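You operate a simulated robot arm through the tools that you are given. There is no shell and no other tool.

The job below is to be done with a simulated two-armed robot. You get a single attempt, and the scene is never put back.

TASK
Chock the sooty converter, brush its serial clean and chalk a line on its shell.
Fine: use the chock on the paper, the others stay; brush and chalk back. Set down upright: wire brush, chalk. What is to be rubbed or washed off counts as gone when no trace of it is left.

The check looks at the end state, three seconds after you hand in, the way a careful person would. Anything else that was tipped, shoved, dropped, spilled or broken makes it a failure.

THE ROBOT
Two 7-joint arms with two-finger parallel grippers on one trunk, on a base that drives. Base frame: it is fixed to the floor where the robot stands at the start and does not move with it; the origin is under the middle of the robot, x ahead of it, y to its left, z up. Lengths are in cm, angles in degrees, forces in N, time in s.
The left shoulder is at the start at [5, 16.5, 108], the right one opposite. With the tool pointing down near the work surface each hand reaches from about 24 to 70 cm from the robot's upright axis, wherever it stands, measured 20 degrees to its own side. Places, roughly: chalk [-325, -225, 75]; grey chock [-400, -200, 100]; round converter [-300, -250, 75]; wire brush [-350, -200, 75]. Payload 3.91 kg a hand.
The tool frame of a hand sits at the grasp point between the pads (the TCP): z along the fingers, y along the line on which they close. The tips reach 3 cm beyond it. Largest opening 11 cm; finger width 2, thickness 1; the body of the gripper, 4.8 by 11.2 cm, starts 5.5 cm behind the TCP.
Orientation is told as [roll, pitch, yaw] about the base's x, y, z axes, in that order, counted from this pose: with the fingers straight down and closing along the base's y, the tool's x points along the base's -x, its y along +y and its z along -z.

THE INTERFACE
- The arms move only by the tool arm_command. It takes "left_steps", "right_steps" or both (then of equal length, played together; a hand with none holds still); each is a list of rows, each a list of 3 entries, a list of its own where there are three numbers: the shift along the tool's x, y, z in cm, then the turn, a rotation vector about the tool's x, y, z in degrees, then the finger opening in cm, from 0 to 11. In form: [[[dx, dy, dz], [ax, ay, az], hand], ...]. A call has 1 to 20 rows; each row shifts and turns the commanded pose from where the row before left it, along the tool's axes as they then stand. A row lasts 0.2 s, in which the tool goes at most 5 cm and 8.6 degrees; a call with a longer step from one row to the next is refused whole, and so is a gripper value outside its range. Where a pose cannot be reached the arm comes as near as it can. A force on the tool above 40 N (or 10 N above the force at the start of the call, whichever is more), or a blocked arm, ends the call early, and 0.2 s more pass. Each finger travels about 4.5 cm/s and halts on what it meets, pressing with about 40 N; the grip force reading is that of the motor and also rises with nothing between the fingers. The clock runs only during rows and for 0.2 s after the last one: add rows that do not move to give the fingers time. It gives the time, the measured TCP pose, the force on the tool (base axes), the opening and the grip force at its end, in the units of the frame above (readings bear some noise), with the torque about the TCP (base axes, N m) and any sound that the robot's microphone picked up.
- Cameras (640 x 400 px; columns grow to the right, rows downward): "scene" is now at [13.06, 1.17, 125.61]; the picture's right is [0.08, -1.00, 0.00], its down [-0.51, -0.04, -0.86] and it looks along [0.86, 0.07, -0.51] (base axes); focal length 272 px, centre (320, 200). "left" rides on the left gripper at [7.3, -1.7, -10.3] in its tool frame; the picture's right is [0.23, 0.97, 0.00], its down [-0.76, 0.18, -0.62] and it looks along [-0.61, 0.14, 0.78] (tool axes); focal length 222 px, centre (320, 200). "right" rides on the right gripper at [7.2, 1.7, -10.3] in its tool frame; the picture's right is [-0.23, 0.97, 0.00], its down [-0.76, -0.18, -0.62] and it looks along [-0.61, -0.14, 0.78] (tool axes); focal length 222 px, centre (320, 200). There is no depth. A picture from a camera that has moved, and an enlarged one, comes with that camera's place and axes in the base frame and with its lens. The place of the scene camera against the robot may be out by one fixed shift of up to 1.8 cm in any direction.
- grab_frame(camera): a new picture of that camera. No time passes.
- move_column(by): slides the trunk up (or, below 0, down) by that many cm; the arms and the scene camera ride with it, the base frame stays. It gives what a move gives, with no picture.
- base_move(legs): drives the robot by 1 to 6 legs, each [ahead, left, turn to the left] in cm, cm and degrees, along the robot's own axes; the way and the turn of a leg run together, so that a leg with both is an arc; at most 150 cm and 180 degrees a leg. The arms and the cameras ride along, it lands a little off, and it stops where it bumps. It gives what a move gives.
- aim_head(pan, tilt): turns the head with the scene camera to pan (to the left, within 80 degrees either way) and tilt (down, from -29 to 69), counted from straight ahead of the robot. It gives what a move gives.
- zoom(camera, box): a new picture of the part [left, top, right, bottom] of that camera's present view, enlarged. No time passes.
- hand_in(): hands the job in; it is judged then, once.

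Nothing tells you exact positions but the pictures and the camera data. Unless the task says otherwise, let go and move clear before handing in.

The tools are called as a command line: name --argument value ..., lists and objects as JSON in quotes. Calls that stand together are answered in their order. arm_command: Moves the arms, as the interface text tells. Its arguments: {"type":"object","properties":{"left_steps":{"type":"array","items":{"type":"array"}},"right_steps":{"type":"array","items":{"type":"array"}}},"required":[]} The other tools are called the same way: move_column (by) slides the trunk up or down; base_move (legs) drives the base; aim_head (pan, tilt) turns the head that bears the scene camera; grab_frame (camera) takes a picture; zoom (camera, box) takes an enlarged picture of a part of a camera's view; hand_in () hands the job in.

At the start:

```text
clock: 0.0
left_position: [37.5, 17.82, 108.84]
left_orientation: [-0.1, -0.1, 0.1]
left_ft_force: [-0.2, 0.6, -0.8]
left_torque: [-0.02, -0.01, 0.04]
left_grip_width: 11.01
left_gripper_force: 0.0
right_position: [37.92, -17.17, 111.51]
right_orientation: [0.1, 0.0, 0.0]
right_ft_force: [0.6, 0.6, 0.9]
right_torque: [0.0, 0.01, -0.02]
right_grip_width: 10.99
right_gripper_force: 0.0
trunk travel left (down, up): [-30.0, 20.3]
robot x, y, heading: [0.52, 0.22, -0.1]
head pan, tilt: [4.4, 30.9]
```

scene: 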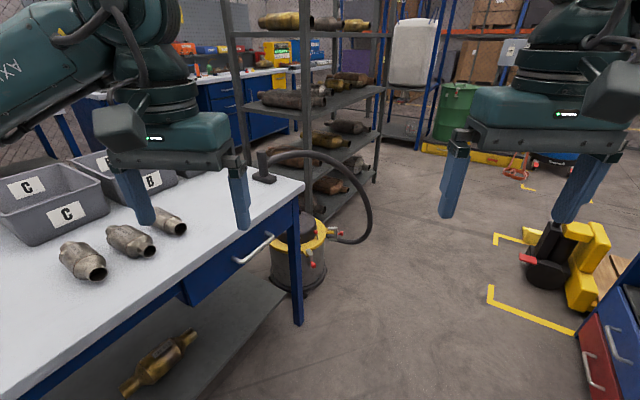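
right: 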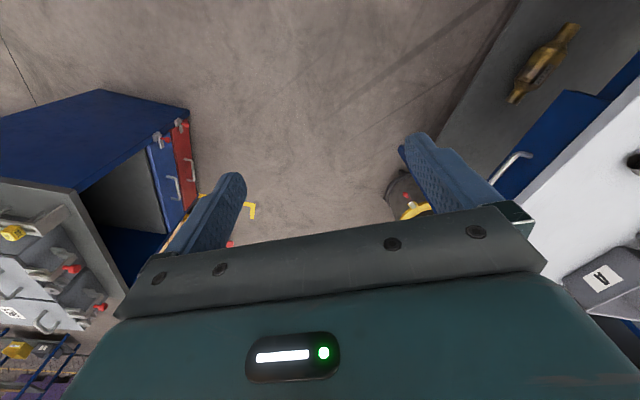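
left: 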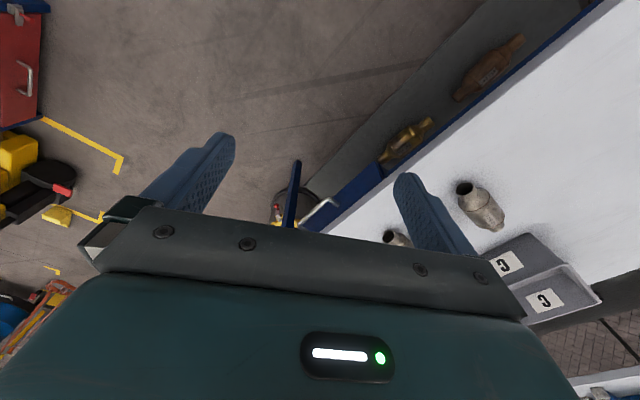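

I see a bench with converters on the left, a shelf, a vacuum and a cart on the right; the job site lies behind me at around [-325, -225]. I look around with the head first.

aim_head --pan -80 --tilt 25

grab_frame --camera "scene"

aim_head --pan 80 --tilt 25

grab_frame --camera "scene"

```text
clock: 1.6
left_position: [37.58, 17.86, 108.73]
left_orientation: [0.1, 0.0, 0.1]
left_ft_force: [-0.5, -0.1, 0.2]
left_torque: [0.0, 0.0, -0.02]
left_grip_width: 11.0
left_gripper_force: 0.0
right_position: [38.0, -17.06, 111.6]
right_orientation: [0.0, 0.0, 0.0]
right_ft_force: [-0.6, 0.2, 0.0]
right_torque: [-0.01, 0.01, 0.01]
right_grip_width: 11.01
right_gripper_force: 0.0
trunk travel left (down, up): [-30.0, 20.3]
robot x, y, heading: [-0.41, -0.18, -0.3]
head pan, tilt: [-80.0, 25.0]
```

```text
taken
camera scene: at [5.69, -8.6, 126.55], right [-0.98, -0.17, 0.0], down [-0.07, 0.42, -0.91], along [0.16, -0.89, -0.42], focal length 272 px, centre (320, 200)
```

scene: 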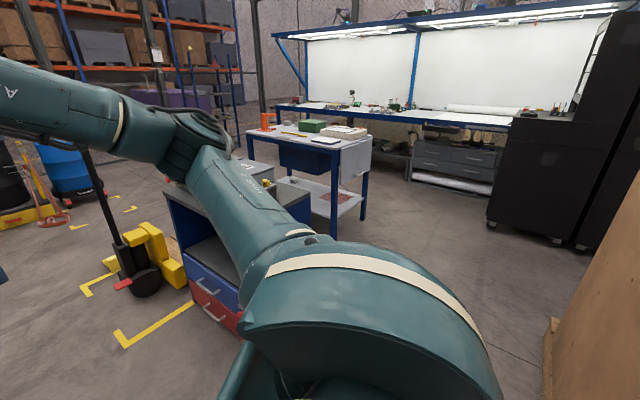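

```text
clock: 4.0
left_position: [37.66, 17.75, 108.79]
left_orientation: [0.0, 0.0, 0.2]
left_ft_force: [-0.1, 0.5, 0.2]
left_torque: [-0.03, 0.05, -0.04]
left_grip_width: 10.99
left_gripper_force: 0.1
right_position: [37.92, -17.18, 111.55]
right_orientation: [0.0, 0.0, 0.1]
right_ft_force: [-0.6, -0.6, -0.9]
right_torque: [-0.02, 0.03, 0.01]
right_grip_width: 11.01
right_gripper_force: 0.1
trunk travel left (down, up): [-30.0, 20.3]
robot x, y, heading: [0.04, 0.04, -0.2]
head pan, tilt: [80.0, 25.0]
```

```text
taken
camera scene: at [5.68, 9.54, 126.55], right [0.98, -0.17, 0.0], down [-0.07, -0.42, -0.91], along [0.16, 0.89, -0.42], focal length 272 px, centre (320, 200)
```

scene: 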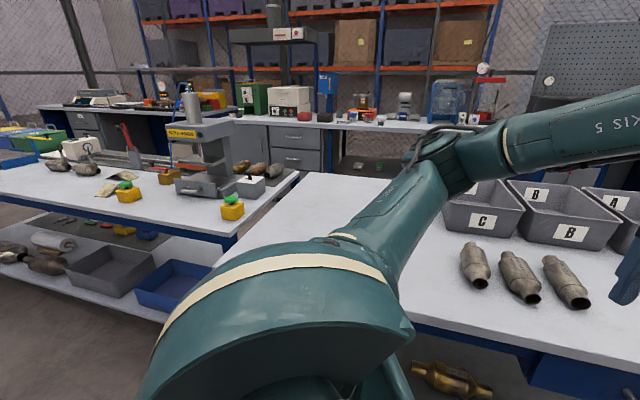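

The work site is behind me; I turn to the right in place and look.

base_move --legs '[[0, 0, -90]]'

aim_head --pan -60 --tilt 20

grab_frame --camera "scene"

aim_head --pan 0 --tilt 25

grab_frame --camera "scene"

```text
clock: 8.3
left_position: [17.25, -37.84, 108.74]
left_orientation: [0.0, 0.0, -90.9]
left_ft_force: [0.1, 0.3, -0.8]
left_torque: [0.02, 0.0, 0.0]
left_grip_width: 11.02
left_gripper_force: 0.0
right_position: [-17.76, -37.66, 111.51]
right_orientation: [0.0, 0.0, -90.9]
right_ft_force: [-0.1, 0.0, -1.2]
right_torque: [-0.01, 0.0, 0.02]
right_grip_width: 10.99
right_gripper_force: 0.1
trunk travel left (down, up): [-30.0, 20.3]
robot x, y, heading: [-0.0, 0.29, -91.1]
head pan, tilt: [80.0, 25.0]
```

```text
clock: 10.5
left_position: [17.29, -37.89, 108.82]
left_orientation: [0.0, -0.1, -90.8]
left_ft_force: [-0.9, 0.0, 0.5]
left_torque: [-0.01, 0.01, 0.02]
left_grip_width: 11.01
left_gripper_force: 0.0
right_position: [-17.86, -37.66, 111.53]
right_orientation: [0.0, 0.0, -90.9]
right_ft_force: [-0.1, -0.3, -0.8]
right_torque: [-0.01, 0.0, -0.03]
right_grip_width: 10.96
right_gripper_force: 0.1
trunk travel left (down, up): [-30.0, 20.3]
robot x, y, heading: [0.14, -0.01, -91.0]
head pan, tilt: [-60.0, 20.0]
```

```text
taken
camera scene: at [-7.03, -7.0, 127.36], right [-0.49, 0.87, 0.0], down [0.3, 0.17, -0.94], along [-0.82, -0.46, -0.34], focal length 272 px, centre (320, 200)
```

scene: 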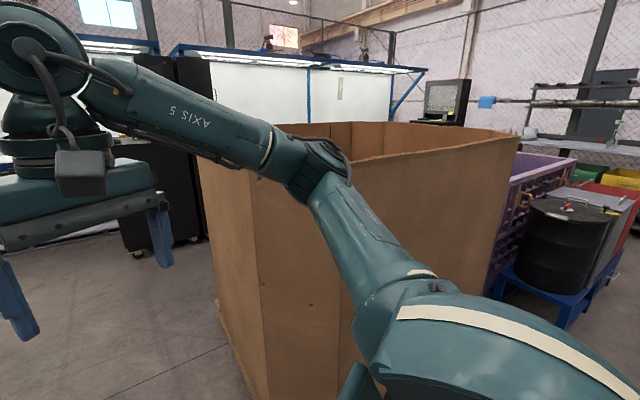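

```text
clock: 11.8
left_position: [17.29, -37.88, 108.85]
left_orientation: [0.0, -0.1, -90.8]
left_ft_force: [0.0, 0.0, 0.0]
left_torque: [0.01, 0.02, 0.04]
left_grip_width: 10.98
left_gripper_force: 0.1
right_position: [-17.81, -37.65, 111.54]
right_orientation: [-0.1, 0.0, -90.9]
right_ft_force: [-0.2, -0.2, -0.4]
right_torque: [-0.02, 0.0, 0.02]
right_grip_width: 10.99
right_gripper_force: 0.1
trunk travel left (down, up): [-30.0, 20.3]
robot x, y, heading: [0.05, 0.22, -90.9]
head pan, tilt: [0.0, 25.0]
```

```text
taken
camera scene: at [0.96, -11.67, 126.55], right [-1.0, 0.02, 0.0], down [0.01, 0.42, -0.91], along [-0.01, -0.91, -0.42], focal length 272 px, centre (320, 200)
```

scene: 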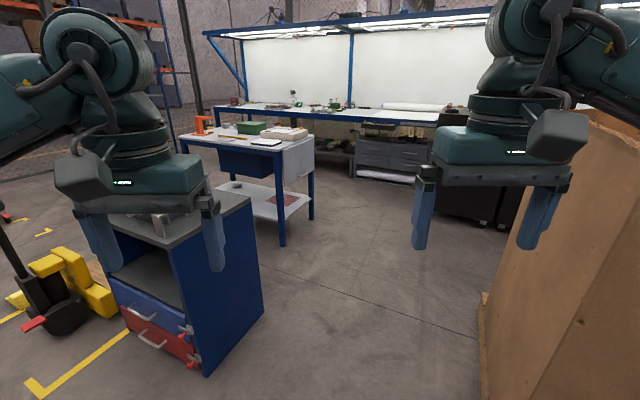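

A large cardboard box on a pallet blocks the way west; the gap south of it looks open, between the box and the black cabinet. I drive south down the aisle, slightly to the right, and look again.

base_move --legs '[[135, -15, 0]]'

aim_head --pan -75 --tilt 20

grab_frame --camera "scene"

aim_head --pan -25 --tilt 25

grab_frame --camera "scene"

```text
clock: 18.6
left_position: [-0.56, -171.24, 108.82]
left_orientation: [0.0, 0.0, -91.4]
left_ft_force: [-0.4, 0.2, 0.4]
left_torque: [-0.04, -0.02, 0.02]
left_grip_width: 11.01
left_gripper_force: 0.0
right_position: [-35.76, -170.64, 111.58]
right_orientation: [0.0, 0.0, -91.3]
right_ft_force: [0.6, -0.1, 0.1]
right_torque: [0.02, 0.0, -0.01]
right_grip_width: 11.0
right_gripper_force: 0.1
trunk travel left (down, up): [-30.0, 20.3]
robot x, y, heading: [-17.81, -133.19, -91.4]
head pan, tilt: [0.0, 25.0]
```

```text
clock: 20.0
left_position: [-0.65, -171.38, 108.68]
left_orientation: [0.0, 0.0, -91.3]
left_ft_force: [0.2, 0.0, -0.2]
left_torque: [-0.02, 0.03, 0.0]
left_grip_width: 10.99
left_gripper_force: 0.1
right_position: [-35.71, -170.67, 111.4]
right_orientation: [0.0, 0.0, -91.4]
right_ft_force: [-1.2, 0.4, 0.4]
right_torque: [-0.04, 0.0, -0.01]
right_grip_width: 10.98
right_gripper_force: 0.1
trunk travel left (down, up): [-30.0, 20.3]
robot x, y, heading: [-17.52, -133.14, -91.5]
head pan, tilt: [-75.0, 20.0]
```

```text
taken
camera scene: at [-25.49, -137.81, 127.36], right [-0.24, 0.97, 0.0], down [0.33, 0.08, -0.94], along [-0.91, -0.22, -0.34], focal length 272 px, centre (320, 200)
```

scene: 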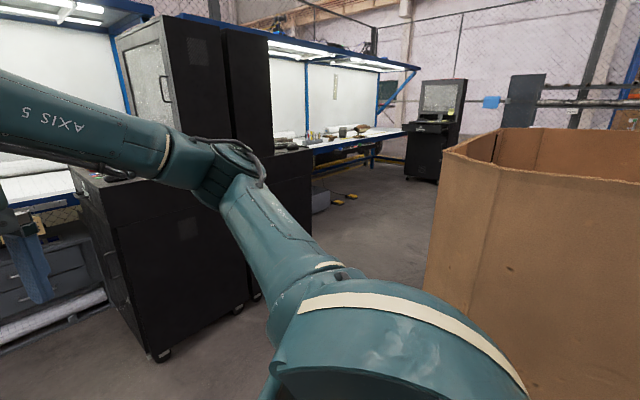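

```text
clock: 21.2
left_position: [-0.59, -171.22, 108.71]
left_orientation: [-0.1, -0.1, -91.3]
left_ft_force: [0.2, 0.6, 0.4]
left_torque: [-0.02, 0.02, -0.01]
left_grip_width: 11.03
left_gripper_force: 0.1
right_position: [-35.55, -170.72, 111.44]
right_orientation: [0.0, 0.0, -91.4]
right_ft_force: [-0.1, 0.6, 0.1]
right_torque: [0.01, -0.01, -0.02]
right_grip_width: 10.98
right_gripper_force: 0.0
trunk travel left (down, up): [-30.0, 20.3]
robot x, y, heading: [-17.66, -132.92, -91.5]
head pan, tilt: [-25.0, 25.0]
```

```text
taken
camera scene: at [-20.54, -143.87, 126.55], right [-0.9, 0.45, 0.0], down [0.19, 0.38, -0.91], along [-0.4, -0.81, -0.42], focal length 272 px, centre (320, 200)
```

scene: 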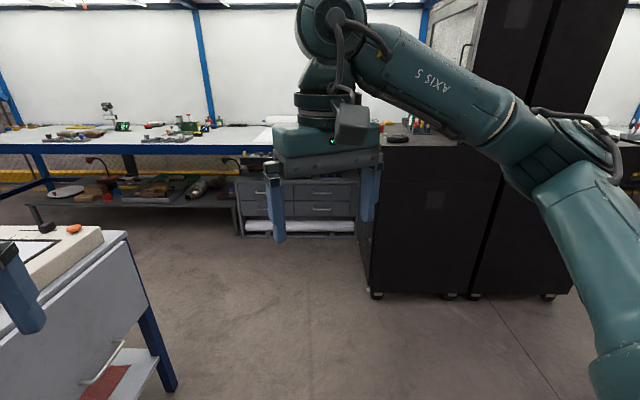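

The bench with the job stands beyond the black cabinets, to the west. I raise the trunk so the elbows clear the box, then turn to face west.

move_column --by 20

base_move --legs '[[0, 0, -90]]'

aim_head --pan 0 --tilt 25

grab_frame --camera "scene"

zoom --camera "scene" --box '[200, 50, 440, 200]'

```text
clock: 23.4
left_position: [-0.46, -171.29, 128.75]
left_orientation: [-0.1, 0.0, -91.4]
left_ft_force: [0.6, 0.1, 0.9]
left_torque: [0.02, 0.02, 0.03]
left_grip_width: 11.02
left_gripper_force: 0.0
right_position: [-35.64, -170.67, 131.43]
right_orientation: [-0.1, 0.0, -91.3]
right_ft_force: [0.2, 0.5, -0.6]
right_torque: [0.0, -0.01, 0.0]
right_grip_width: 11.02
right_gripper_force: 0.1
trunk travel left (down, up): [-50.0, 0.3]
robot x, y, heading: [-17.24, -133.35, -91.3]
head pan, tilt: [-25.0, 25.0]
```

```text
clock: 27.6
left_position: [-55.42, -150.41, 128.78]
left_orientation: [0.1, 0.0, 179.2]
left_ft_force: [-0.1, -0.6, 0.1]
left_torque: [0.01, 0.01, 0.0]
left_grip_width: 11.0
left_gripper_force: 0.0
right_position: [-55.18, -115.38, 131.44]
right_orientation: [0.0, 0.0, 179.2]
right_ft_force: [1.0, 0.1, 0.2]
right_torque: [0.05, -0.02, 0.0]
right_grip_width: 10.99
right_gripper_force: 0.2
trunk travel left (down, up): [-50.0, 0.3]
robot x, y, heading: [-17.4, -133.45, 179.3]
head pan, tilt: [-25.0, 25.0]
```

```text
clock: 28.5
left_position: [-55.41, -150.64, 128.82]
left_orientation: [-0.1, 0.0, 179.4]
left_ft_force: [-0.5, -0.1, -0.3]
left_torque: [-0.02, -0.01, 0.0]
left_grip_width: 11.01
left_gripper_force: 0.0
right_position: [-55.27, -115.43, 131.49]
right_orientation: [0.1, 0.1, 179.2]
right_ft_force: [-0.1, -0.2, -0.5]
right_torque: [0.0, 0.03, -0.05]
right_grip_width: 11.01
right_gripper_force: 0.1
trunk travel left (down, up): [-50.0, 0.3]
robot x, y, heading: [-17.21, -133.05, 179.3]
head pan, tilt: [0.0, 25.0]
```

```text
taken
camera scene: at [-28.51, -132.51, 146.55], right [0.01, 1.0, 0.0], down [0.42, -0.01, -0.91], along [-0.91, 0.01, -0.42], focal length 272 px, centre (320, 200)
```

scene: 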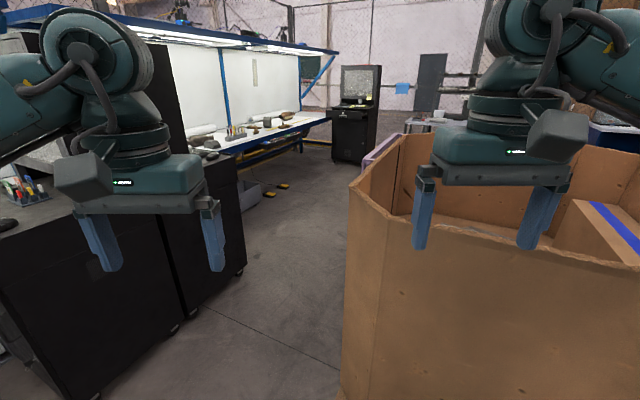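

```text
2.67 times, centred on (320, 125) of scene
camera zoom: at [-28.51, -132.51, 146.55], right [0.01, 1.0, 0.0], down [0.42, -0.01, -0.91], along [-0.91, 0.01, -0.42], focal length 725 px, centre (320, 400)
```

zoom: 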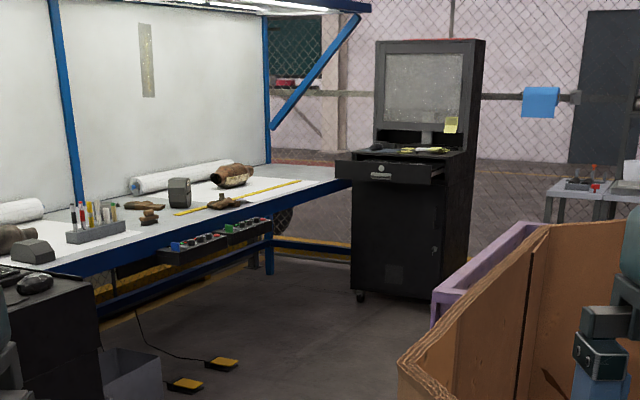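

I now see the aisle: the box side and the cabinet front run parallel at about heading 153°, with the white bench beyond the cabinet. I align with the aisle, shift to its middle and advance partway.

base_move --legs '[[0, 0, -26], [0, 86, 0]]'

grab_frame --camera "scene"

```text
clock: 37.7
left_position: [-98.83, -208.03, 128.82]
left_orientation: [0.1, -0.1, 152.3]
left_ft_force: [0.4, -0.3, -0.3]
left_torque: [0.03, 0.03, 0.02]
left_grip_width: 11.01
left_gripper_force: 0.0
right_position: [-82.62, -176.81, 131.46]
right_orientation: [0.0, 0.0, 152.2]
right_ft_force: [0.1, 1.0, 0.7]
right_torque: [0.01, 0.0, 0.03]
right_grip_width: 10.97
right_gripper_force: 0.0
trunk travel left (down, up): [-50.0, 0.3]
robot x, y, heading: [-57.03, -209.62, 152.1]
head pan, tilt: [0.0, 25.0]
```

```text
taken
camera scene: at [-66.78, -203.61, 146.55], right [0.47, 0.88, 0.0], down [0.37, -0.2, -0.91], along [-0.8, 0.42, -0.42], focal length 272 px, centre (320, 200)
```

scene: 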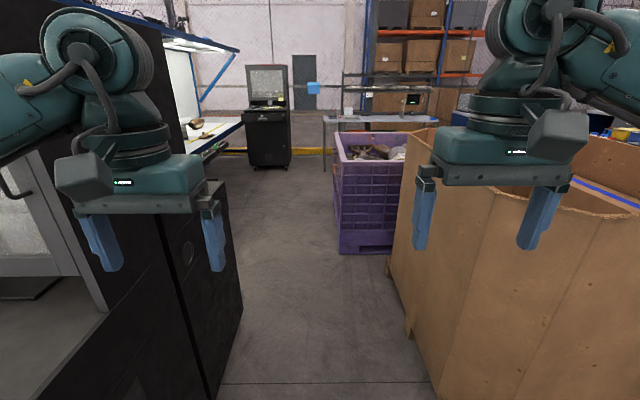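

The aisle is open but the tall cabinet is close on the left; I look left to judge the elbow clearance before driving.

aim_head --pan 55 --tilt 35

grab_frame --camera "scene"

aim_head --pan -50 --tilt 45

grab_frame --camera "scene"

```text
clock: 39.0
left_position: [-98.83, -207.97, 128.73]
left_orientation: [0.0, 0.0, 152.4]
left_ft_force: [1.0, -0.3, 0.4]
left_torque: [0.01, 0.01, 0.04]
left_grip_width: 11.02
left_gripper_force: 0.1
right_position: [-82.67, -176.89, 131.55]
right_orientation: [0.0, -0.1, 152.1]
right_ft_force: [-0.1, 0.1, -0.4]
right_torque: [0.02, -0.03, 0.03]
right_grip_width: 10.96
right_gripper_force: 0.2
trunk travel left (down, up): [-50.0, 0.3]
robot x, y, heading: [-57.32, -209.96, 152.3]
head pan, tilt: [55.0, 35.0]
```

```text
taken
camera scene: at [-66.46, -211.92, 144.98], right [-0.46, 0.89, 0.0], down [0.51, 0.26, -0.82], along [-0.73, -0.37, -0.57], focal length 272 px, centre (320, 200)
```

scene: 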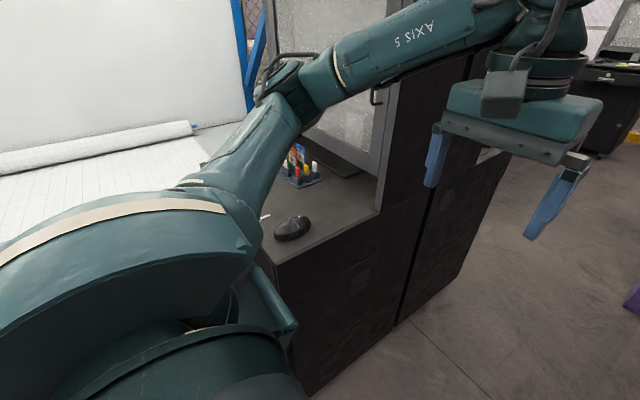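

```text
clock: 40.8
left_position: [-98.89, -208.04, 128.76]
left_orientation: [0.0, 0.0, 152.4]
left_ft_force: [0.4, 0.3, -0.5]
left_torque: [-0.01, -0.01, 0.0]
left_grip_width: 10.97
left_gripper_force: 0.1
right_position: [-82.69, -176.84, 131.47]
right_orientation: [0.0, 0.0, 152.2]
right_ft_force: [0.4, 0.6, 0.3]
right_torque: [0.02, 0.01, 0.01]
right_grip_width: 11.03
right_gripper_force: 0.1
trunk travel left (down, up): [-50.0, 0.3]
robot x, y, heading: [-57.19, -209.43, 152.4]
head pan, tilt: [-50.0, 45.0]
```

```text
taken
camera scene: at [-60.36, -199.95, 143.49], right [0.98, 0.21, 0.0], down [0.15, -0.69, -0.71], along [-0.15, 0.69, -0.71], focal length 272 px, centre (320, 200)
```

scene: 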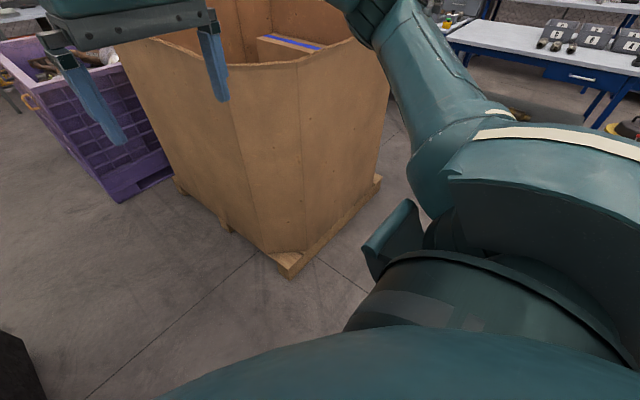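

The tall monitor cabinet is flush with the aisle on the left, and my elbows stick out. I stretch both hands forward to draw the elbows in.

arm_command --left_steps '[[[-4, 0, 0], [0, 0, 0], 11], [[-4, 0, 0], [0, 0, 0], 8], [[-4, 0, 0], [0, 0, 0], 4], [[-4, 0, 0], [0, 0, 0], 2], [[-4, 0, 0], [0, 0, 0], 2], [[-3, 0, 0], [0, 0, 0], 2]]' --right_steps '[[[-4, 0, 0], [0, 0, 0], 11], [[-4, 0, 0], [0, 0, 0], 8], [[-4, 0, 0], [0, 0, 0], 4], [[-4, 0, 0], [0, 0, 0], 2], [[-4, 0, 0], [0, 0, 0], 2], [[-3, 0, 0], [0, 0, 0], 2]]'

aim_head --pan 55 --tilt 35

grab_frame --camera "scene"

```text
clock: 42.2
left_position: [-119.49, -197.31, 128.81]
left_orientation: [0.0, 0.0, 152.2]
left_ft_force: [-0.3, -0.1, -0.3]
left_torque: [0.04, -0.01, 0.0]
left_grip_width: 1.99
left_gripper_force: 0.0
right_position: [-103.0, -166.22, 131.42]
right_orientation: [-0.2, 0.0, 152.4]
right_ft_force: [0.5, -0.4, 0.0]
right_torque: [0.01, 0.05, -0.02]
right_grip_width: 2.0
right_gripper_force: 0.0
trunk travel left (down, up): [-50.0, 0.3]
robot x, y, heading: [-57.12, -209.86, 152.2]
head pan, tilt: [-50.0, 45.0]
```

```text
clock: 44.0
left_position: [-119.25, -197.29, 128.91]
left_orientation: [-0.1, 0.0, 152.3]
left_ft_force: [-0.3, 0.5, 0.0]
left_torque: [0.01, 0.0, 0.01]
left_grip_width: 2.0
left_gripper_force: 0.1
right_position: [-102.89, -166.17, 131.4]
right_orientation: [-0.1, 0.0, 152.1]
right_ft_force: [-0.5, 0.5, -0.1]
right_torque: [-0.02, 0.04, -0.04]
right_grip_width: 2.02
right_gripper_force: 0.0
trunk travel left (down, up): [-50.0, 0.3]
robot x, y, heading: [-57.04, -209.54, 152.2]
head pan, tilt: [55.0, 35.0]
```

```text
taken
camera scene: at [-66.46, -211.92, 144.98], right [-0.46, 0.89, 0.0], down [0.51, 0.26, -0.82], along [-0.73, -0.37, -0.57], focal length 272 px, centre (320, 200)
```

scene: 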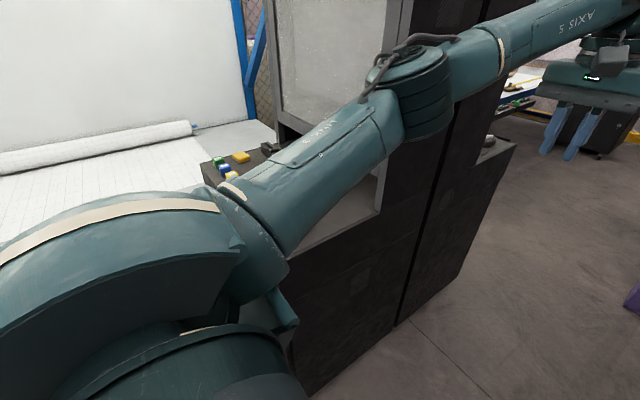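

The elbow is now closer in. I shift slightly right and drive along the aisle.

base_move --legs '[[0, -8, 1.5], [140, 0, 0]]'

aim_head --pan 0 --tilt 30

grab_frame --camera "scene"

aim_head --pan 40 --tilt 30

grab_frame --camera "scene"

```text
clock: 51.9
left_position: [-240.68, -131.64, 128.86]
left_orientation: [0.0, -0.1, 154.2]
left_ft_force: [0.0, -0.6, 0.3]
left_torque: [-0.01, 0.0, 0.02]
left_grip_width: 2.0
left_gripper_force: 0.2
right_position: [-225.33, -99.92, 131.46]
right_orientation: [0.0, 0.0, 154.1]
right_ft_force: [-0.5, -0.8, -0.1]
right_torque: [-0.02, 0.01, 0.01]
right_grip_width: 2.01
right_gripper_force: 0.1
trunk travel left (down, up): [-50.0, 0.3]
robot x, y, heading: [-177.94, -141.81, 154.2]
head pan, tilt: [55.0, 35.0]
```

```text
clock: 53.1
left_position: [-240.56, -131.59, 128.98]
left_orientation: [-0.1, 0.0, 154.3]
left_ft_force: [-0.1, 0.7, 0.6]
left_torque: [-0.02, 0.02, -0.03]
left_grip_width: 2.01
left_gripper_force: 0.0
right_position: [-225.25, -99.84, 131.41]
right_orientation: [0.0, -0.1, 154.1]
right_ft_force: [0.2, -0.1, -0.4]
right_torque: [0.0, 0.0, -0.03]
right_grip_width: 1.98
right_gripper_force: 0.0
trunk travel left (down, up): [-50.0, 0.3]
robot x, y, heading: [-178.26, -142.24, 154.1]
head pan, tilt: [0.0, 30.0]
```

```text
taken
camera scene: at [-187.73, -136.3, 145.75], right [0.44, 0.9, 0.0], down [0.45, -0.22, -0.87], along [-0.78, 0.38, -0.5], focal length 272 px, centre (320, 200)
```

scene: 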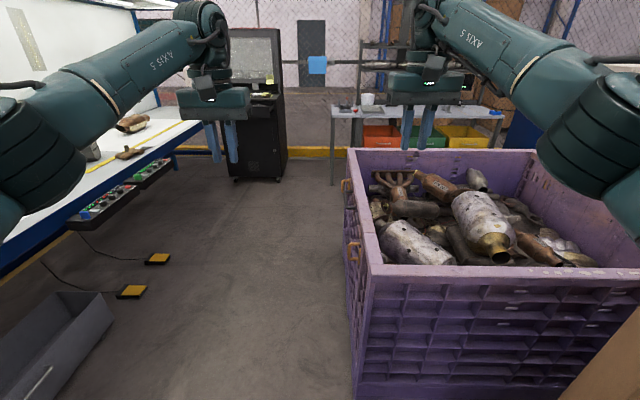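

```text
clock: 54.2
left_position: [-240.61, -131.63, 128.99]
left_orientation: [0.1, 0.0, 154.2]
left_ft_force: [0.6, 0.5, 0.5]
left_torque: [0.0, 0.05, 0.03]
left_grip_width: 1.99
left_gripper_force: 0.0
right_position: [-225.12, -99.96, 131.41]
right_orientation: [0.0, 0.0, 154.1]
right_ft_force: [0.2, 0.0, 1.0]
right_torque: [0.01, 0.0, -0.01]
right_grip_width: 1.99
right_gripper_force: 0.0
trunk travel left (down, up): [-50.0, 0.3]
robot x, y, heading: [-178.13, -142.31, 154.1]
head pan, tilt: [40.0, 30.0]
```

```text
taken
camera scene: at [-188.37, -142.44, 145.75], right [-0.24, 0.97, 0.0], down [0.48, 0.12, -0.87], along [-0.84, -0.21, -0.5], focal length 272 px, centre (320, 200)
```

scene: 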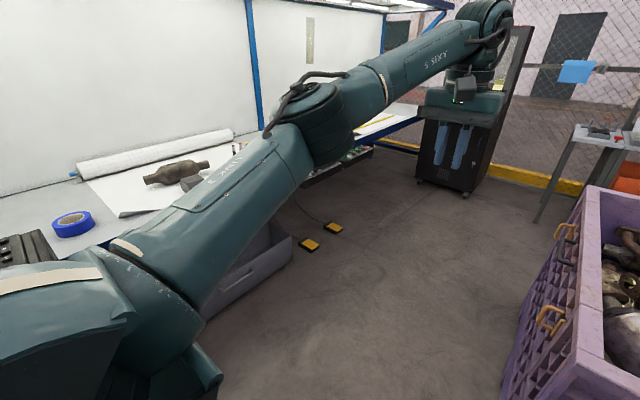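

The rusty converters and grey chock blocks stand on the white bench to the left; a purple crate of converters is on the right. I drive on past the cabinet, pull the hands in and turn to face the bench.

base_move --legs '[[90, 15, 0]]'

arm_command --left_steps '[[[4, 0, 0], [0, 0, 0], 2], [[4, 0, 0], [0, 0, 0], 2], [[4, 0, 0], [0, 0, 0], 2], [[4, 0, 0], [0, 0, 0], 2], [[4, 0, 0], [0, 0, 0], 2], [[3, 0, 0], [0, 0, 0], 2]]' --right_steps '[[[4, 0, 0], [0, 0, 0], 2], [[4, 0, 0], [0, 0, 0], 2], [[4, 0, 0], [0, 0, 0], 2], [[4, 0, 0], [0, 0, 0], 2], [[4, 0, 0], [0, 0, 0], 2], [[3, 0, 0], [0, 0, 0], 2]]'

base_move --legs '[[0, 0, 89]]'

aim_head --pan 0 --tilt 35

grab_frame --camera "scene"

```text
clock: 57.8
left_position: [-303.29, -116.45, 128.71]
left_orientation: [-0.1, 0.1, 154.9]
left_ft_force: [0.0, 0.3, -0.6]
left_torque: [-0.02, -0.07, -0.01]
left_grip_width: 2.01
left_gripper_force: 0.0
right_position: [-288.44, -84.75, 131.26]
right_orientation: [0.0, 0.1, 154.8]
right_ft_force: [-0.8, -1.1, -1.4]
right_torque: [-0.01, -0.08, -0.01]
right_grip_width: 2.02
right_gripper_force: 0.0
trunk travel left (down, up): [-50.0, 0.3]
robot x, y, heading: [-240.09, -126.28, 154.7]
head pan, tilt: [40.0, 30.0]
stopped in leg 1: the robot was blocked; the commanded pose is now the measured one
```

```text
clock: 59.2
left_position: [-281.84, -126.49, 129.1]
left_orientation: [-0.1, -0.1, 155.0]
left_ft_force: [-0.5, -0.1, -1.0]
left_torque: [0.0, 0.02, 0.03]
left_grip_width: 2.0
left_gripper_force: 0.1
right_position: [-267.31, -94.4, 131.58]
right_orientation: [-0.1, -0.1, 154.9]
right_ft_force: [0.3, 1.0, -0.7]
right_torque: [-0.01, 0.01, -0.01]
right_grip_width: 2.0
right_gripper_force: 0.0
trunk travel left (down, up): [-50.0, 0.3]
robot x, y, heading: [-240.4, -126.03, 155.1]
head pan, tilt: [40.0, 30.0]
```

```text
clock: 63.4
left_position: [-242.07, -167.83, 129.06]
left_orientation: [-0.1, -0.1, -117.7]
left_ft_force: [0.3, -0.6, 1.2]
left_torque: [0.04, -0.01, 0.03]
left_grip_width: 2.0
left_gripper_force: 0.1
right_position: [-273.42, -151.68, 131.41]
right_orientation: [0.0, -0.2, -117.7]
right_ft_force: [-0.2, 0.6, 0.0]
right_torque: [0.0, 0.01, -0.01]
right_grip_width: 1.99
right_gripper_force: 0.0
trunk travel left (down, up): [-50.0, 0.3]
robot x, y, heading: [-240.6, -125.97, -117.9]
head pan, tilt: [40.0, 30.0]
```

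```text
clock: 64.4
left_position: [-242.14, -167.76, 129.07]
left_orientation: [-0.1, -0.1, -117.8]
left_ft_force: [0.1, 0.1, 0.1]
left_torque: [0.01, 0.0, 0.02]
left_grip_width: 1.99
left_gripper_force: 0.0
right_position: [-273.49, -151.69, 131.61]
right_orientation: [0.1, -0.1, -117.8]
right_ft_force: [0.4, 0.3, -0.1]
right_torque: [-0.01, 0.0, -0.03]
right_grip_width: 2.02
right_gripper_force: 0.2
trunk travel left (down, up): [-50.0, 0.3]
robot x, y, heading: [-240.83, -126.07, -117.6]
head pan, tilt: [0.0, 35.0]
```

```text
taken
camera scene: at [-244.72, -136.09, 144.98], right [-0.88, 0.47, 0.0], down [0.27, 0.51, -0.82], along [-0.38, -0.72, -0.57], focal length 272 px, centre (320, 200)
```

scene: 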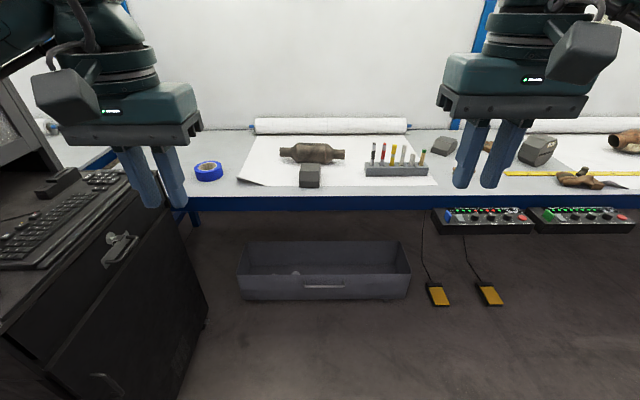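

I bumped lightly (likely the crate's corner) but turned fine; now the bench is ahead with a brown converter on paper, grey chocks and a rack of sticks. I zoom in.

zoom --camera "scene" --box '[220, 110, 460, 220]'

zoom --camera "scene" --box '[400, 110, 640, 220]'

zoom --camera "scene" --box '[270, 130, 370, 200]'

```text
2.67 times, centred on (340, 165) of scene
camera zoom: at [-244.72, -136.09, 144.98], right [-0.88, 0.47, 0.0], down [0.27, 0.51, -0.82], along [-0.38, -0.72, -0.57], focal length 725 px, centre (267, 293)
```

zoom: 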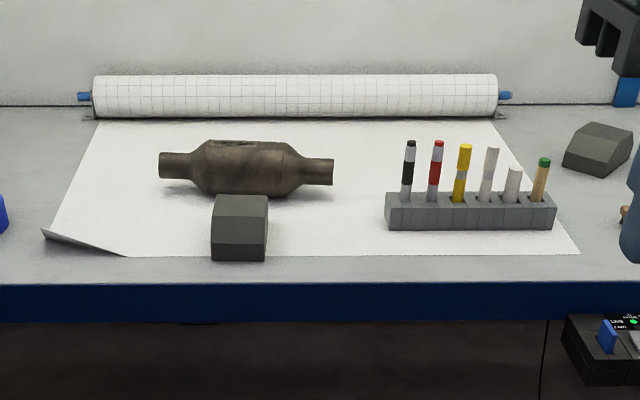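

```text
2.67 times, centred on (520, 165) of scene
camera zoom: at [-244.72, -136.09, 144.98], right [-0.88, 0.47, 0.0], down [0.27, 0.51, -0.82], along [-0.38, -0.72, -0.57], focal length 725 px, centre (-213, 293)
```

zoom: 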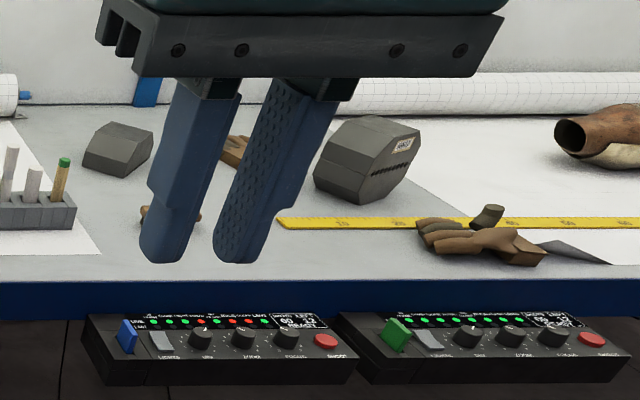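

```text
5.71 times, centred on (320, 165) of scene
camera zoom: at [-244.72, -136.09, 144.98], right [-0.88, 0.47, 0.0], down [0.27, 0.51, -0.82], along [-0.38, -0.72, -0.57], focal length 1553 px, centre (320, 400)
```

zoom: 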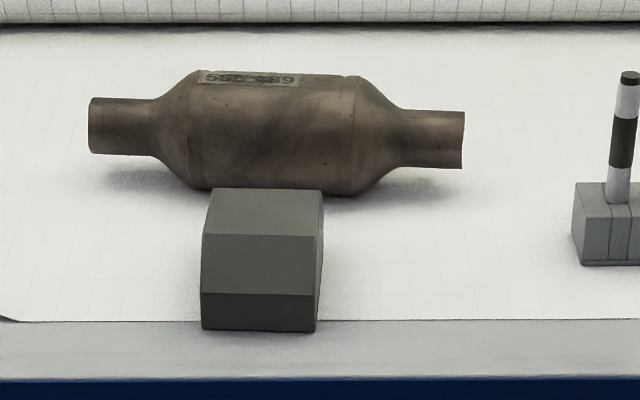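

The brown converter on the left paper has a plate on top, with a chock before it; the wire brush may be hidden behind my right gripper. I drive closer to see details.

base_move --legs '[[38, -26, 1]]'

aim_head --pan 0 --tilt 45

grab_frame --camera "scene"

grab_frame --camera "right"

grab_frame --camera "left"

```text
clock: 67.3
left_position: [-281.51, -189.37, 129.01]
left_orientation: [0.0, 0.0, -116.1]
left_ft_force: [-0.1, 0.3, -0.2]
left_torque: [0.0, -0.03, -0.01]
left_grip_width: 2.03
left_gripper_force: 0.1
right_position: [-313.15, -174.09, 131.64]
right_orientation: [0.0, -0.1, -116.2]
right_ft_force: [-0.2, 0.3, -0.6]
right_torque: [0.01, 0.0, -0.01]
right_grip_width: 2.02
right_gripper_force: 0.0
trunk travel left (down, up): [-50.0, 0.3]
robot x, y, heading: [-281.18, -147.6, -116.0]
head pan, tilt: [0.0, 35.0]
```

```text
clock: 68.1
left_position: [-281.45, -189.4, 129.05]
left_orientation: [-0.1, 0.0, -116.1]
left_ft_force: [0.5, 0.4, 0.6]
left_torque: [0.0, 0.02, 0.01]
left_grip_width: 2.0
left_gripper_force: 0.0
right_position: [-313.1, -174.04, 131.49]
right_orientation: [0.0, -0.1, -116.2]
right_ft_force: [0.0, 0.2, 0.6]
right_torque: [-0.01, 0.04, 0.0]
right_grip_width: 1.99
right_gripper_force: 0.0
trunk travel left (down, up): [-50.0, 0.3]
robot x, y, heading: [-280.79, -147.92, -116.1]
head pan, tilt: [0.0, 45.0]
```

```text
taken
camera scene: at [-284.62, -157.13, 143.5], right [-0.9, 0.44, 0.0], down [0.31, 0.63, -0.71], along [-0.31, -0.64, -0.71], focal length 272 px, centre (320, 200)
```

scene: 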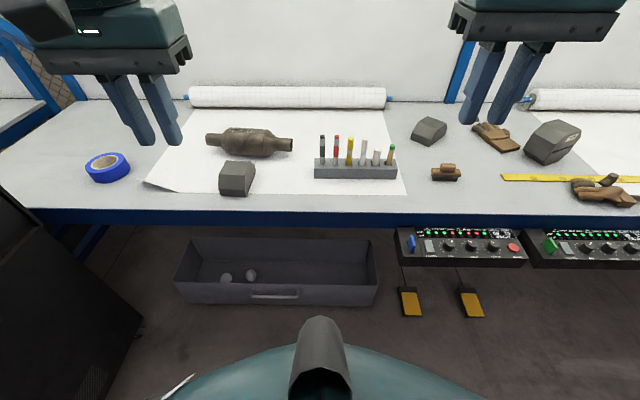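

```text
taken
camera right: at [-308.33, -168.35, 141.89], right [0.77, -0.63, 0.0], down [-0.49, -0.6, 0.62], along [-0.39, -0.48, -0.78], focal length 222 px, centre (320, 200)
```

right: 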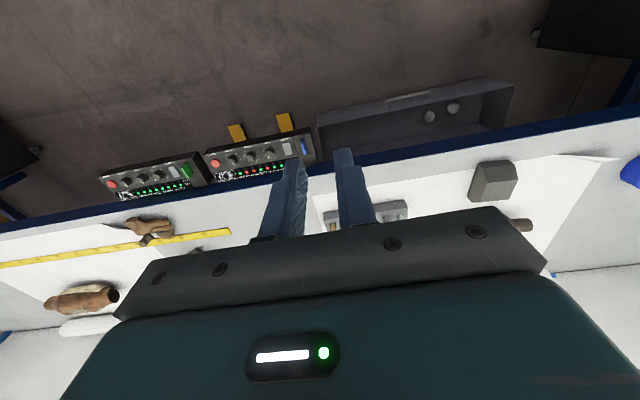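

```text
taken
camera left: at [-279.86, -182.15, 139.37], right [0.97, -0.22, 0.0], down [-0.17, -0.76, 0.62], along [-0.14, -0.61, -0.78], focal length 222 px, centre (320, 200)
```

left: 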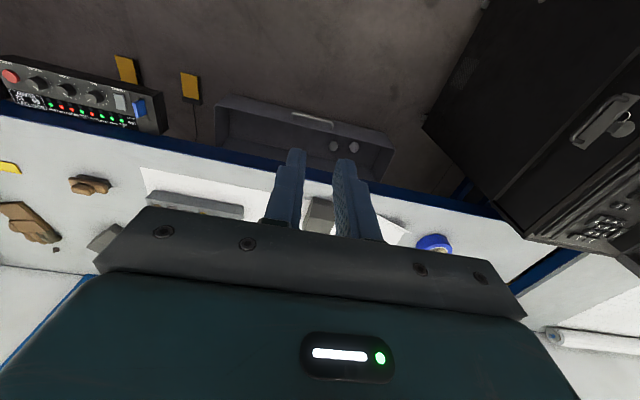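

zoom --camera "scene" --box '[180, 100, 420, 220]'

zoom --camera "scene" --box '[400, 80, 640, 220]'

zoom --camera "scene" --box '[190, 110, 310, 205]'

```text
2.67 times, centred on (300, 160) of scene
camera zoom: at [-284.62, -157.13, 143.5], right [-0.9, 0.44, 0.0], down [0.31, 0.63, -0.71], along [-0.31, -0.64, -0.71], focal length 725 px, centre (373, 307)
```

zoom: 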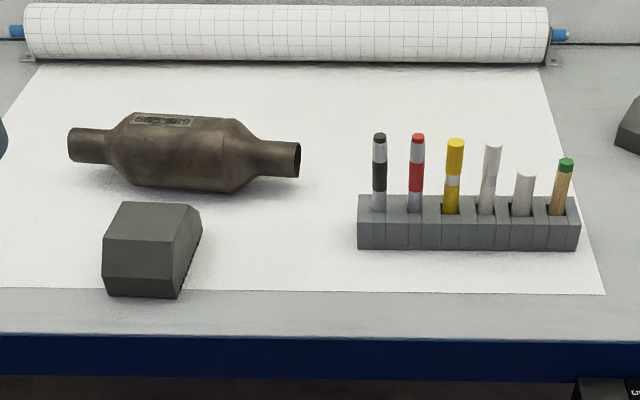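

```text
2.67 times, centred on (520, 150) of scene
camera zoom: at [-284.62, -157.13, 143.5], right [-0.9, 0.44, 0.0], down [0.31, 0.63, -0.71], along [-0.31, -0.64, -0.71], focal length 725 px, centre (-213, 333)
```

zoom: 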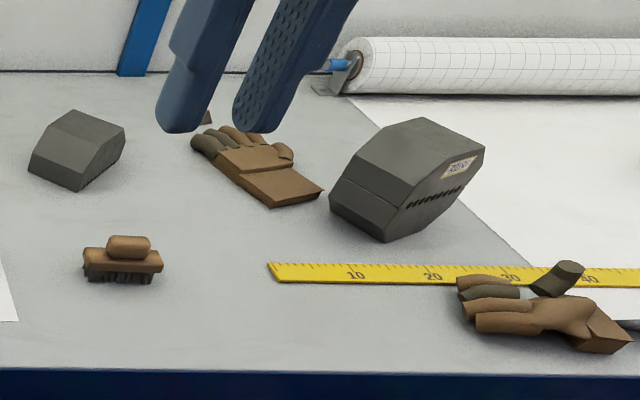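

```text
4.21 times, centred on (250, 158) of scene
camera zoom: at [-284.62, -157.13, 143.5], right [-0.9, 0.44, 0.0], down [0.31, 0.63, -0.71], along [-0.31, -0.64, -0.71], focal length 1145 px, centre (615, 379)
```

zoom: 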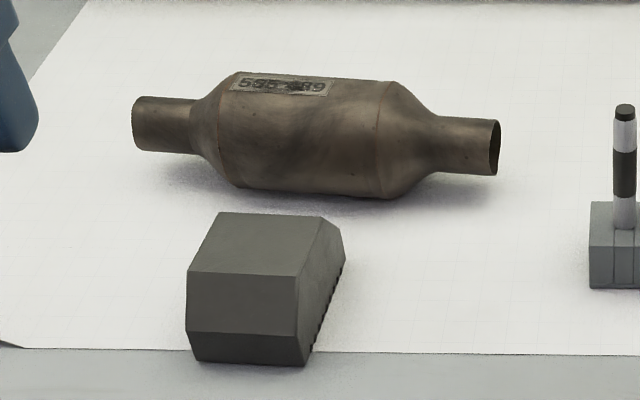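

zoom --camera "scene" --box '[510, 100, 610, 180]'

zoom --camera "scene" --box '[400, 100, 500, 190]'

zoom --camera "scene" --box '[305, 120, 405, 190]'

zoom --camera "scene" --box '[210, 120, 280, 165]'

aim_head --pan -50 --tilt 35

grab_frame --camera "scene"

```text
5.00 times, centred on (560, 140) of scene
camera zoom: at [-284.62, -157.13, 143.5], right [-0.9, 0.44, 0.0], down [0.31, 0.63, -0.71], along [-0.31, -0.64, -0.71], focal length 1359 px, centre (-880, 500)
```

zoom: 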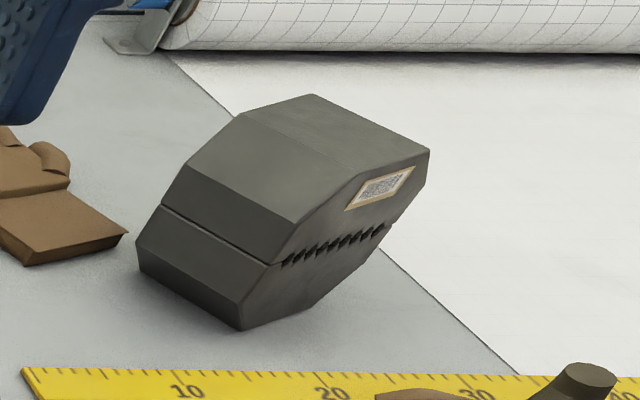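

```text
4.44 times, centred on (450, 145) of scene
camera zoom: at [-284.62, -157.13, 143.5], right [-0.9, 0.44, 0.0], down [0.31, 0.63, -0.71], along [-0.31, -0.64, -0.71], focal length 1208 px, centre (-258, 444)
```

zoom: 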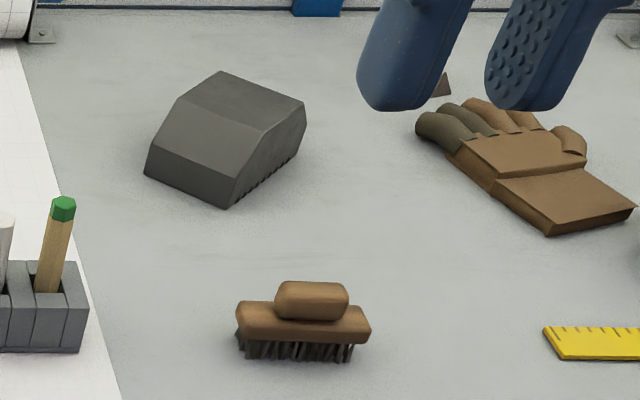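

```text
5.71 times, centred on (355, 155) of scene
camera zoom: at [-284.62, -157.13, 143.5], right [-0.9, 0.44, 0.0], down [0.31, 0.63, -0.71], along [-0.31, -0.64, -0.71], focal length 1553 px, centre (120, 457)
```

zoom: 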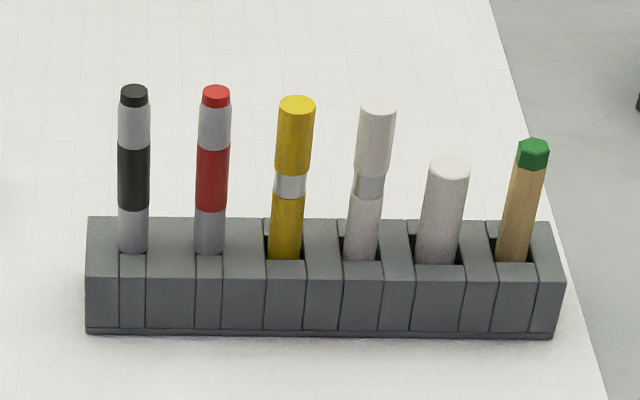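

```text
8.89 times, centred on (245, 142) of scene
camera zoom: at [-284.62, -157.13, 143.5], right [-0.9, 0.44, 0.0], down [0.31, 0.63, -0.71], along [-0.31, -0.64, -0.71], focal length 2416 px, centre (987, 711)
```

zoom: 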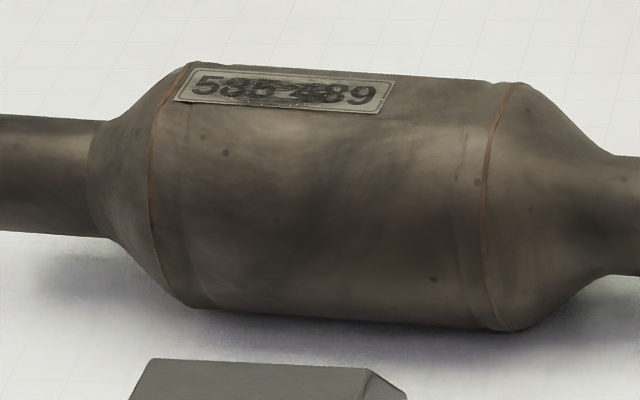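

```text
clock: 69.2
left_position: [-281.36, -189.32, 129.05]
left_orientation: [-0.1, -0.1, -116.1]
left_ft_force: [-0.6, 0.8, 0.7]
left_torque: [-0.02, -0.01, 0.01]
left_grip_width: 2.0
left_gripper_force: 0.1
right_position: [-313.16, -174.27, 131.5]
right_orientation: [-0.1, -0.1, -116.1]
right_ft_force: [-1.0, 0.0, -0.3]
right_torque: [0.02, 0.01, 0.01]
right_grip_width: 1.98
right_gripper_force: 0.0
trunk travel left (down, up): [-50.0, 0.3]
robot x, y, heading: [-281.05, -147.31, -116.3]
head pan, tilt: [-50.0, 35.0]
```

```text
taken
camera scene: at [-289.59, -151.95, 144.97], right [-0.24, 0.97, 0.0], down [0.56, 0.14, -0.82], along [-0.8, -0.2, -0.57], focal length 272 px, centre (320, 200)
```

scene: 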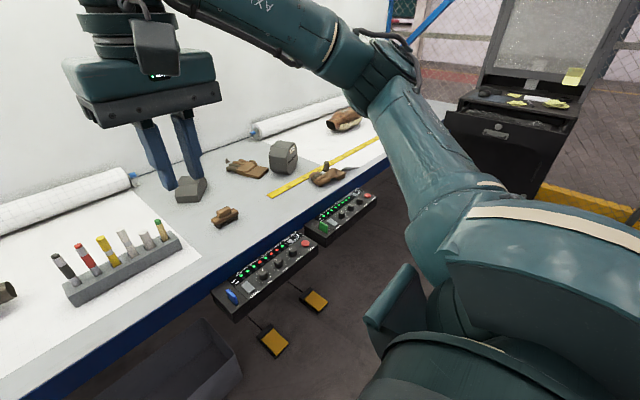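

zoom --camera "scene" --box '[210, 100, 390, 220]'

zoom --camera "scene" --box '[255, 130, 315, 180]'

```text
3.33 times, centred on (300, 160) of scene
camera zoom: at [-289.59, -151.95, 144.97], right [-0.24, 0.97, 0.0], down [0.56, 0.14, -0.82], along [-0.8, -0.2, -0.57], focal length 906 px, centre (387, 333)
```

zoom: 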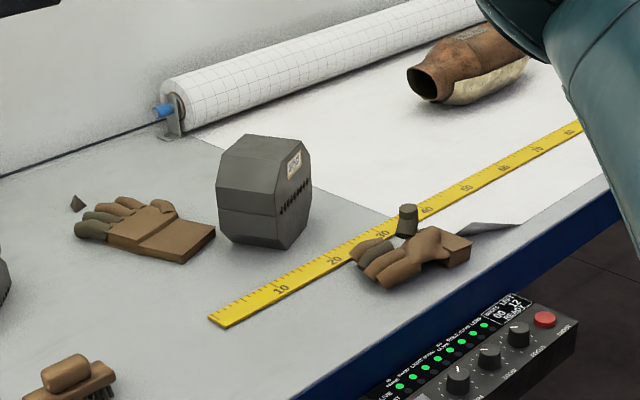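

```text
8.00 times, centred on (285, 155) of scene
camera zoom: at [-289.59, -151.95, 144.97], right [-0.24, 0.97, 0.0], down [0.56, 0.14, -0.82], along [-0.8, -0.2, -0.57], focal length 2175 px, centre (600, 560)
```

zoom: 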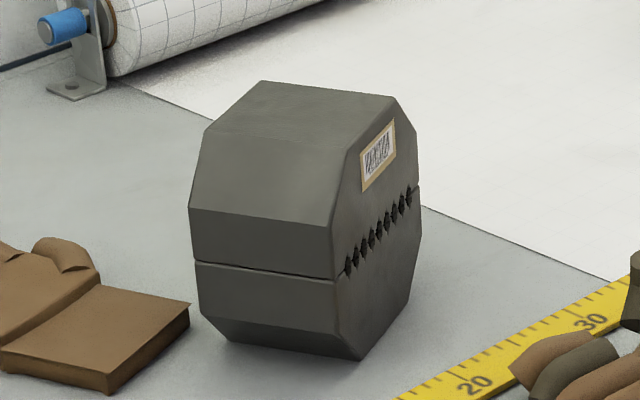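

The only chock lying on a paper is the one in front of the round sooty converter; the stacked pair and the one by the rack stand on bare bench. The brush is right of the rack, and the white stick in the rack is the chalk candidate. I edge nearer to the bench so all of it is within reach.

base_move --legs '[[18, 10, -0.5]]'

aim_head --pan 0 --tilt 69

grab_frame --camera "scene"

aim_head --pan 50 --tilt 50

grab_frame --camera "scene"

```text
clock: 70.9
left_position: [-280.38, -210.28, 129.12]
left_orientation: [-0.2, 0.0, -116.5]
left_ft_force: [0.0, -0.9, -0.3]
left_torque: [0.03, 0.0, -0.02]
left_grip_width: 2.01
left_gripper_force: 0.0
right_position: [-312.03, -194.74, 131.55]
right_orientation: [0.1, 0.0, -116.4]
right_ft_force: [-1.0, -0.6, -0.5]
right_torque: [0.02, -0.03, 0.04]
right_grip_width: 2.0
right_gripper_force: 0.0
trunk travel left (down, up): [-50.0, 0.3]
robot x, y, heading: [-279.46, -168.65, -116.6]
head pan, tilt: [-50.0, 35.0]
```

```text
clock: 72.1
left_position: [-280.48, -210.05, 129.03]
left_orientation: [-0.1, -0.1, -116.4]
left_ft_force: [0.3, -0.2, -0.6]
left_torque: [0.02, 0.0, -0.01]
left_grip_width: 2.0
left_gripper_force: 0.1
right_position: [-312.11, -194.66, 131.54]
right_orientation: [0.0, -0.2, -116.5]
right_ft_force: [-0.2, 0.5, -0.6]
right_torque: [0.01, 0.02, 0.0]
right_grip_width: 1.99
right_gripper_force: 0.1
trunk travel left (down, up): [-50.0, 0.3]
robot x, y, heading: [-279.69, -168.42, -116.5]
head pan, tilt: [0.0, 68.8]
```

```text
taken
camera scene: at [-282.28, -175.58, 140.61], right [-0.89, 0.45, 0.0], down [0.42, 0.83, -0.36], along [-0.16, -0.32, -0.93], focal length 272 px, centre (320, 200)
```

scene: 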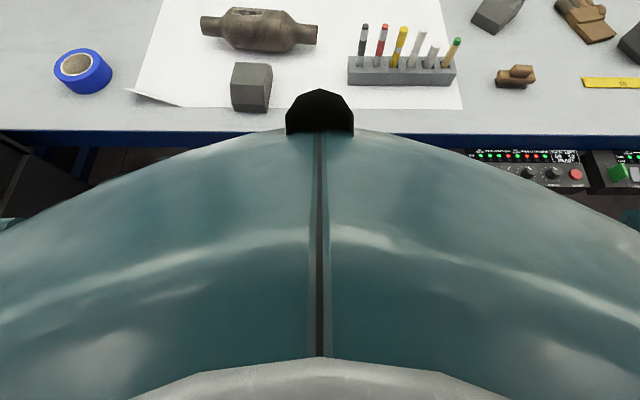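

```text
clock: 73.2
left_position: [-280.45, -210.15, 129.06]
left_orientation: [-0.1, 0.0, -116.5]
left_ft_force: [0.1, -1.1, 0.8]
left_torque: [0.0, -0.01, 0.01]
left_grip_width: 2.02
left_gripper_force: 0.0
right_position: [-311.94, -194.57, 131.48]
right_orientation: [0.0, -0.2, -116.5]
right_ft_force: [0.5, -0.3, -0.5]
right_torque: [0.01, 0.01, 0.0]
right_grip_width: 2.0
right_gripper_force: 0.1
trunk travel left (down, up): [-50.0, 0.3]
robot x, y, heading: [-279.53, -168.31, -116.5]
head pan, tilt: [50.0, 50.0]
```

```text
taken
camera scene: at [-276.72, -177.65, 142.8], right [-0.92, -0.4, 0.0], down [-0.3, 0.7, -0.64], along [0.26, -0.59, -0.77], focal length 272 px, centre (320, 200)
```

scene: 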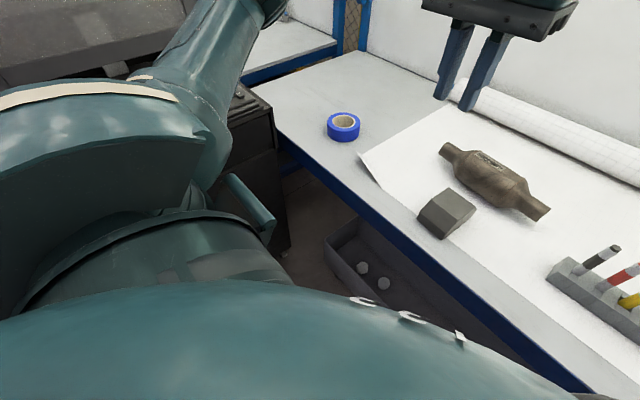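

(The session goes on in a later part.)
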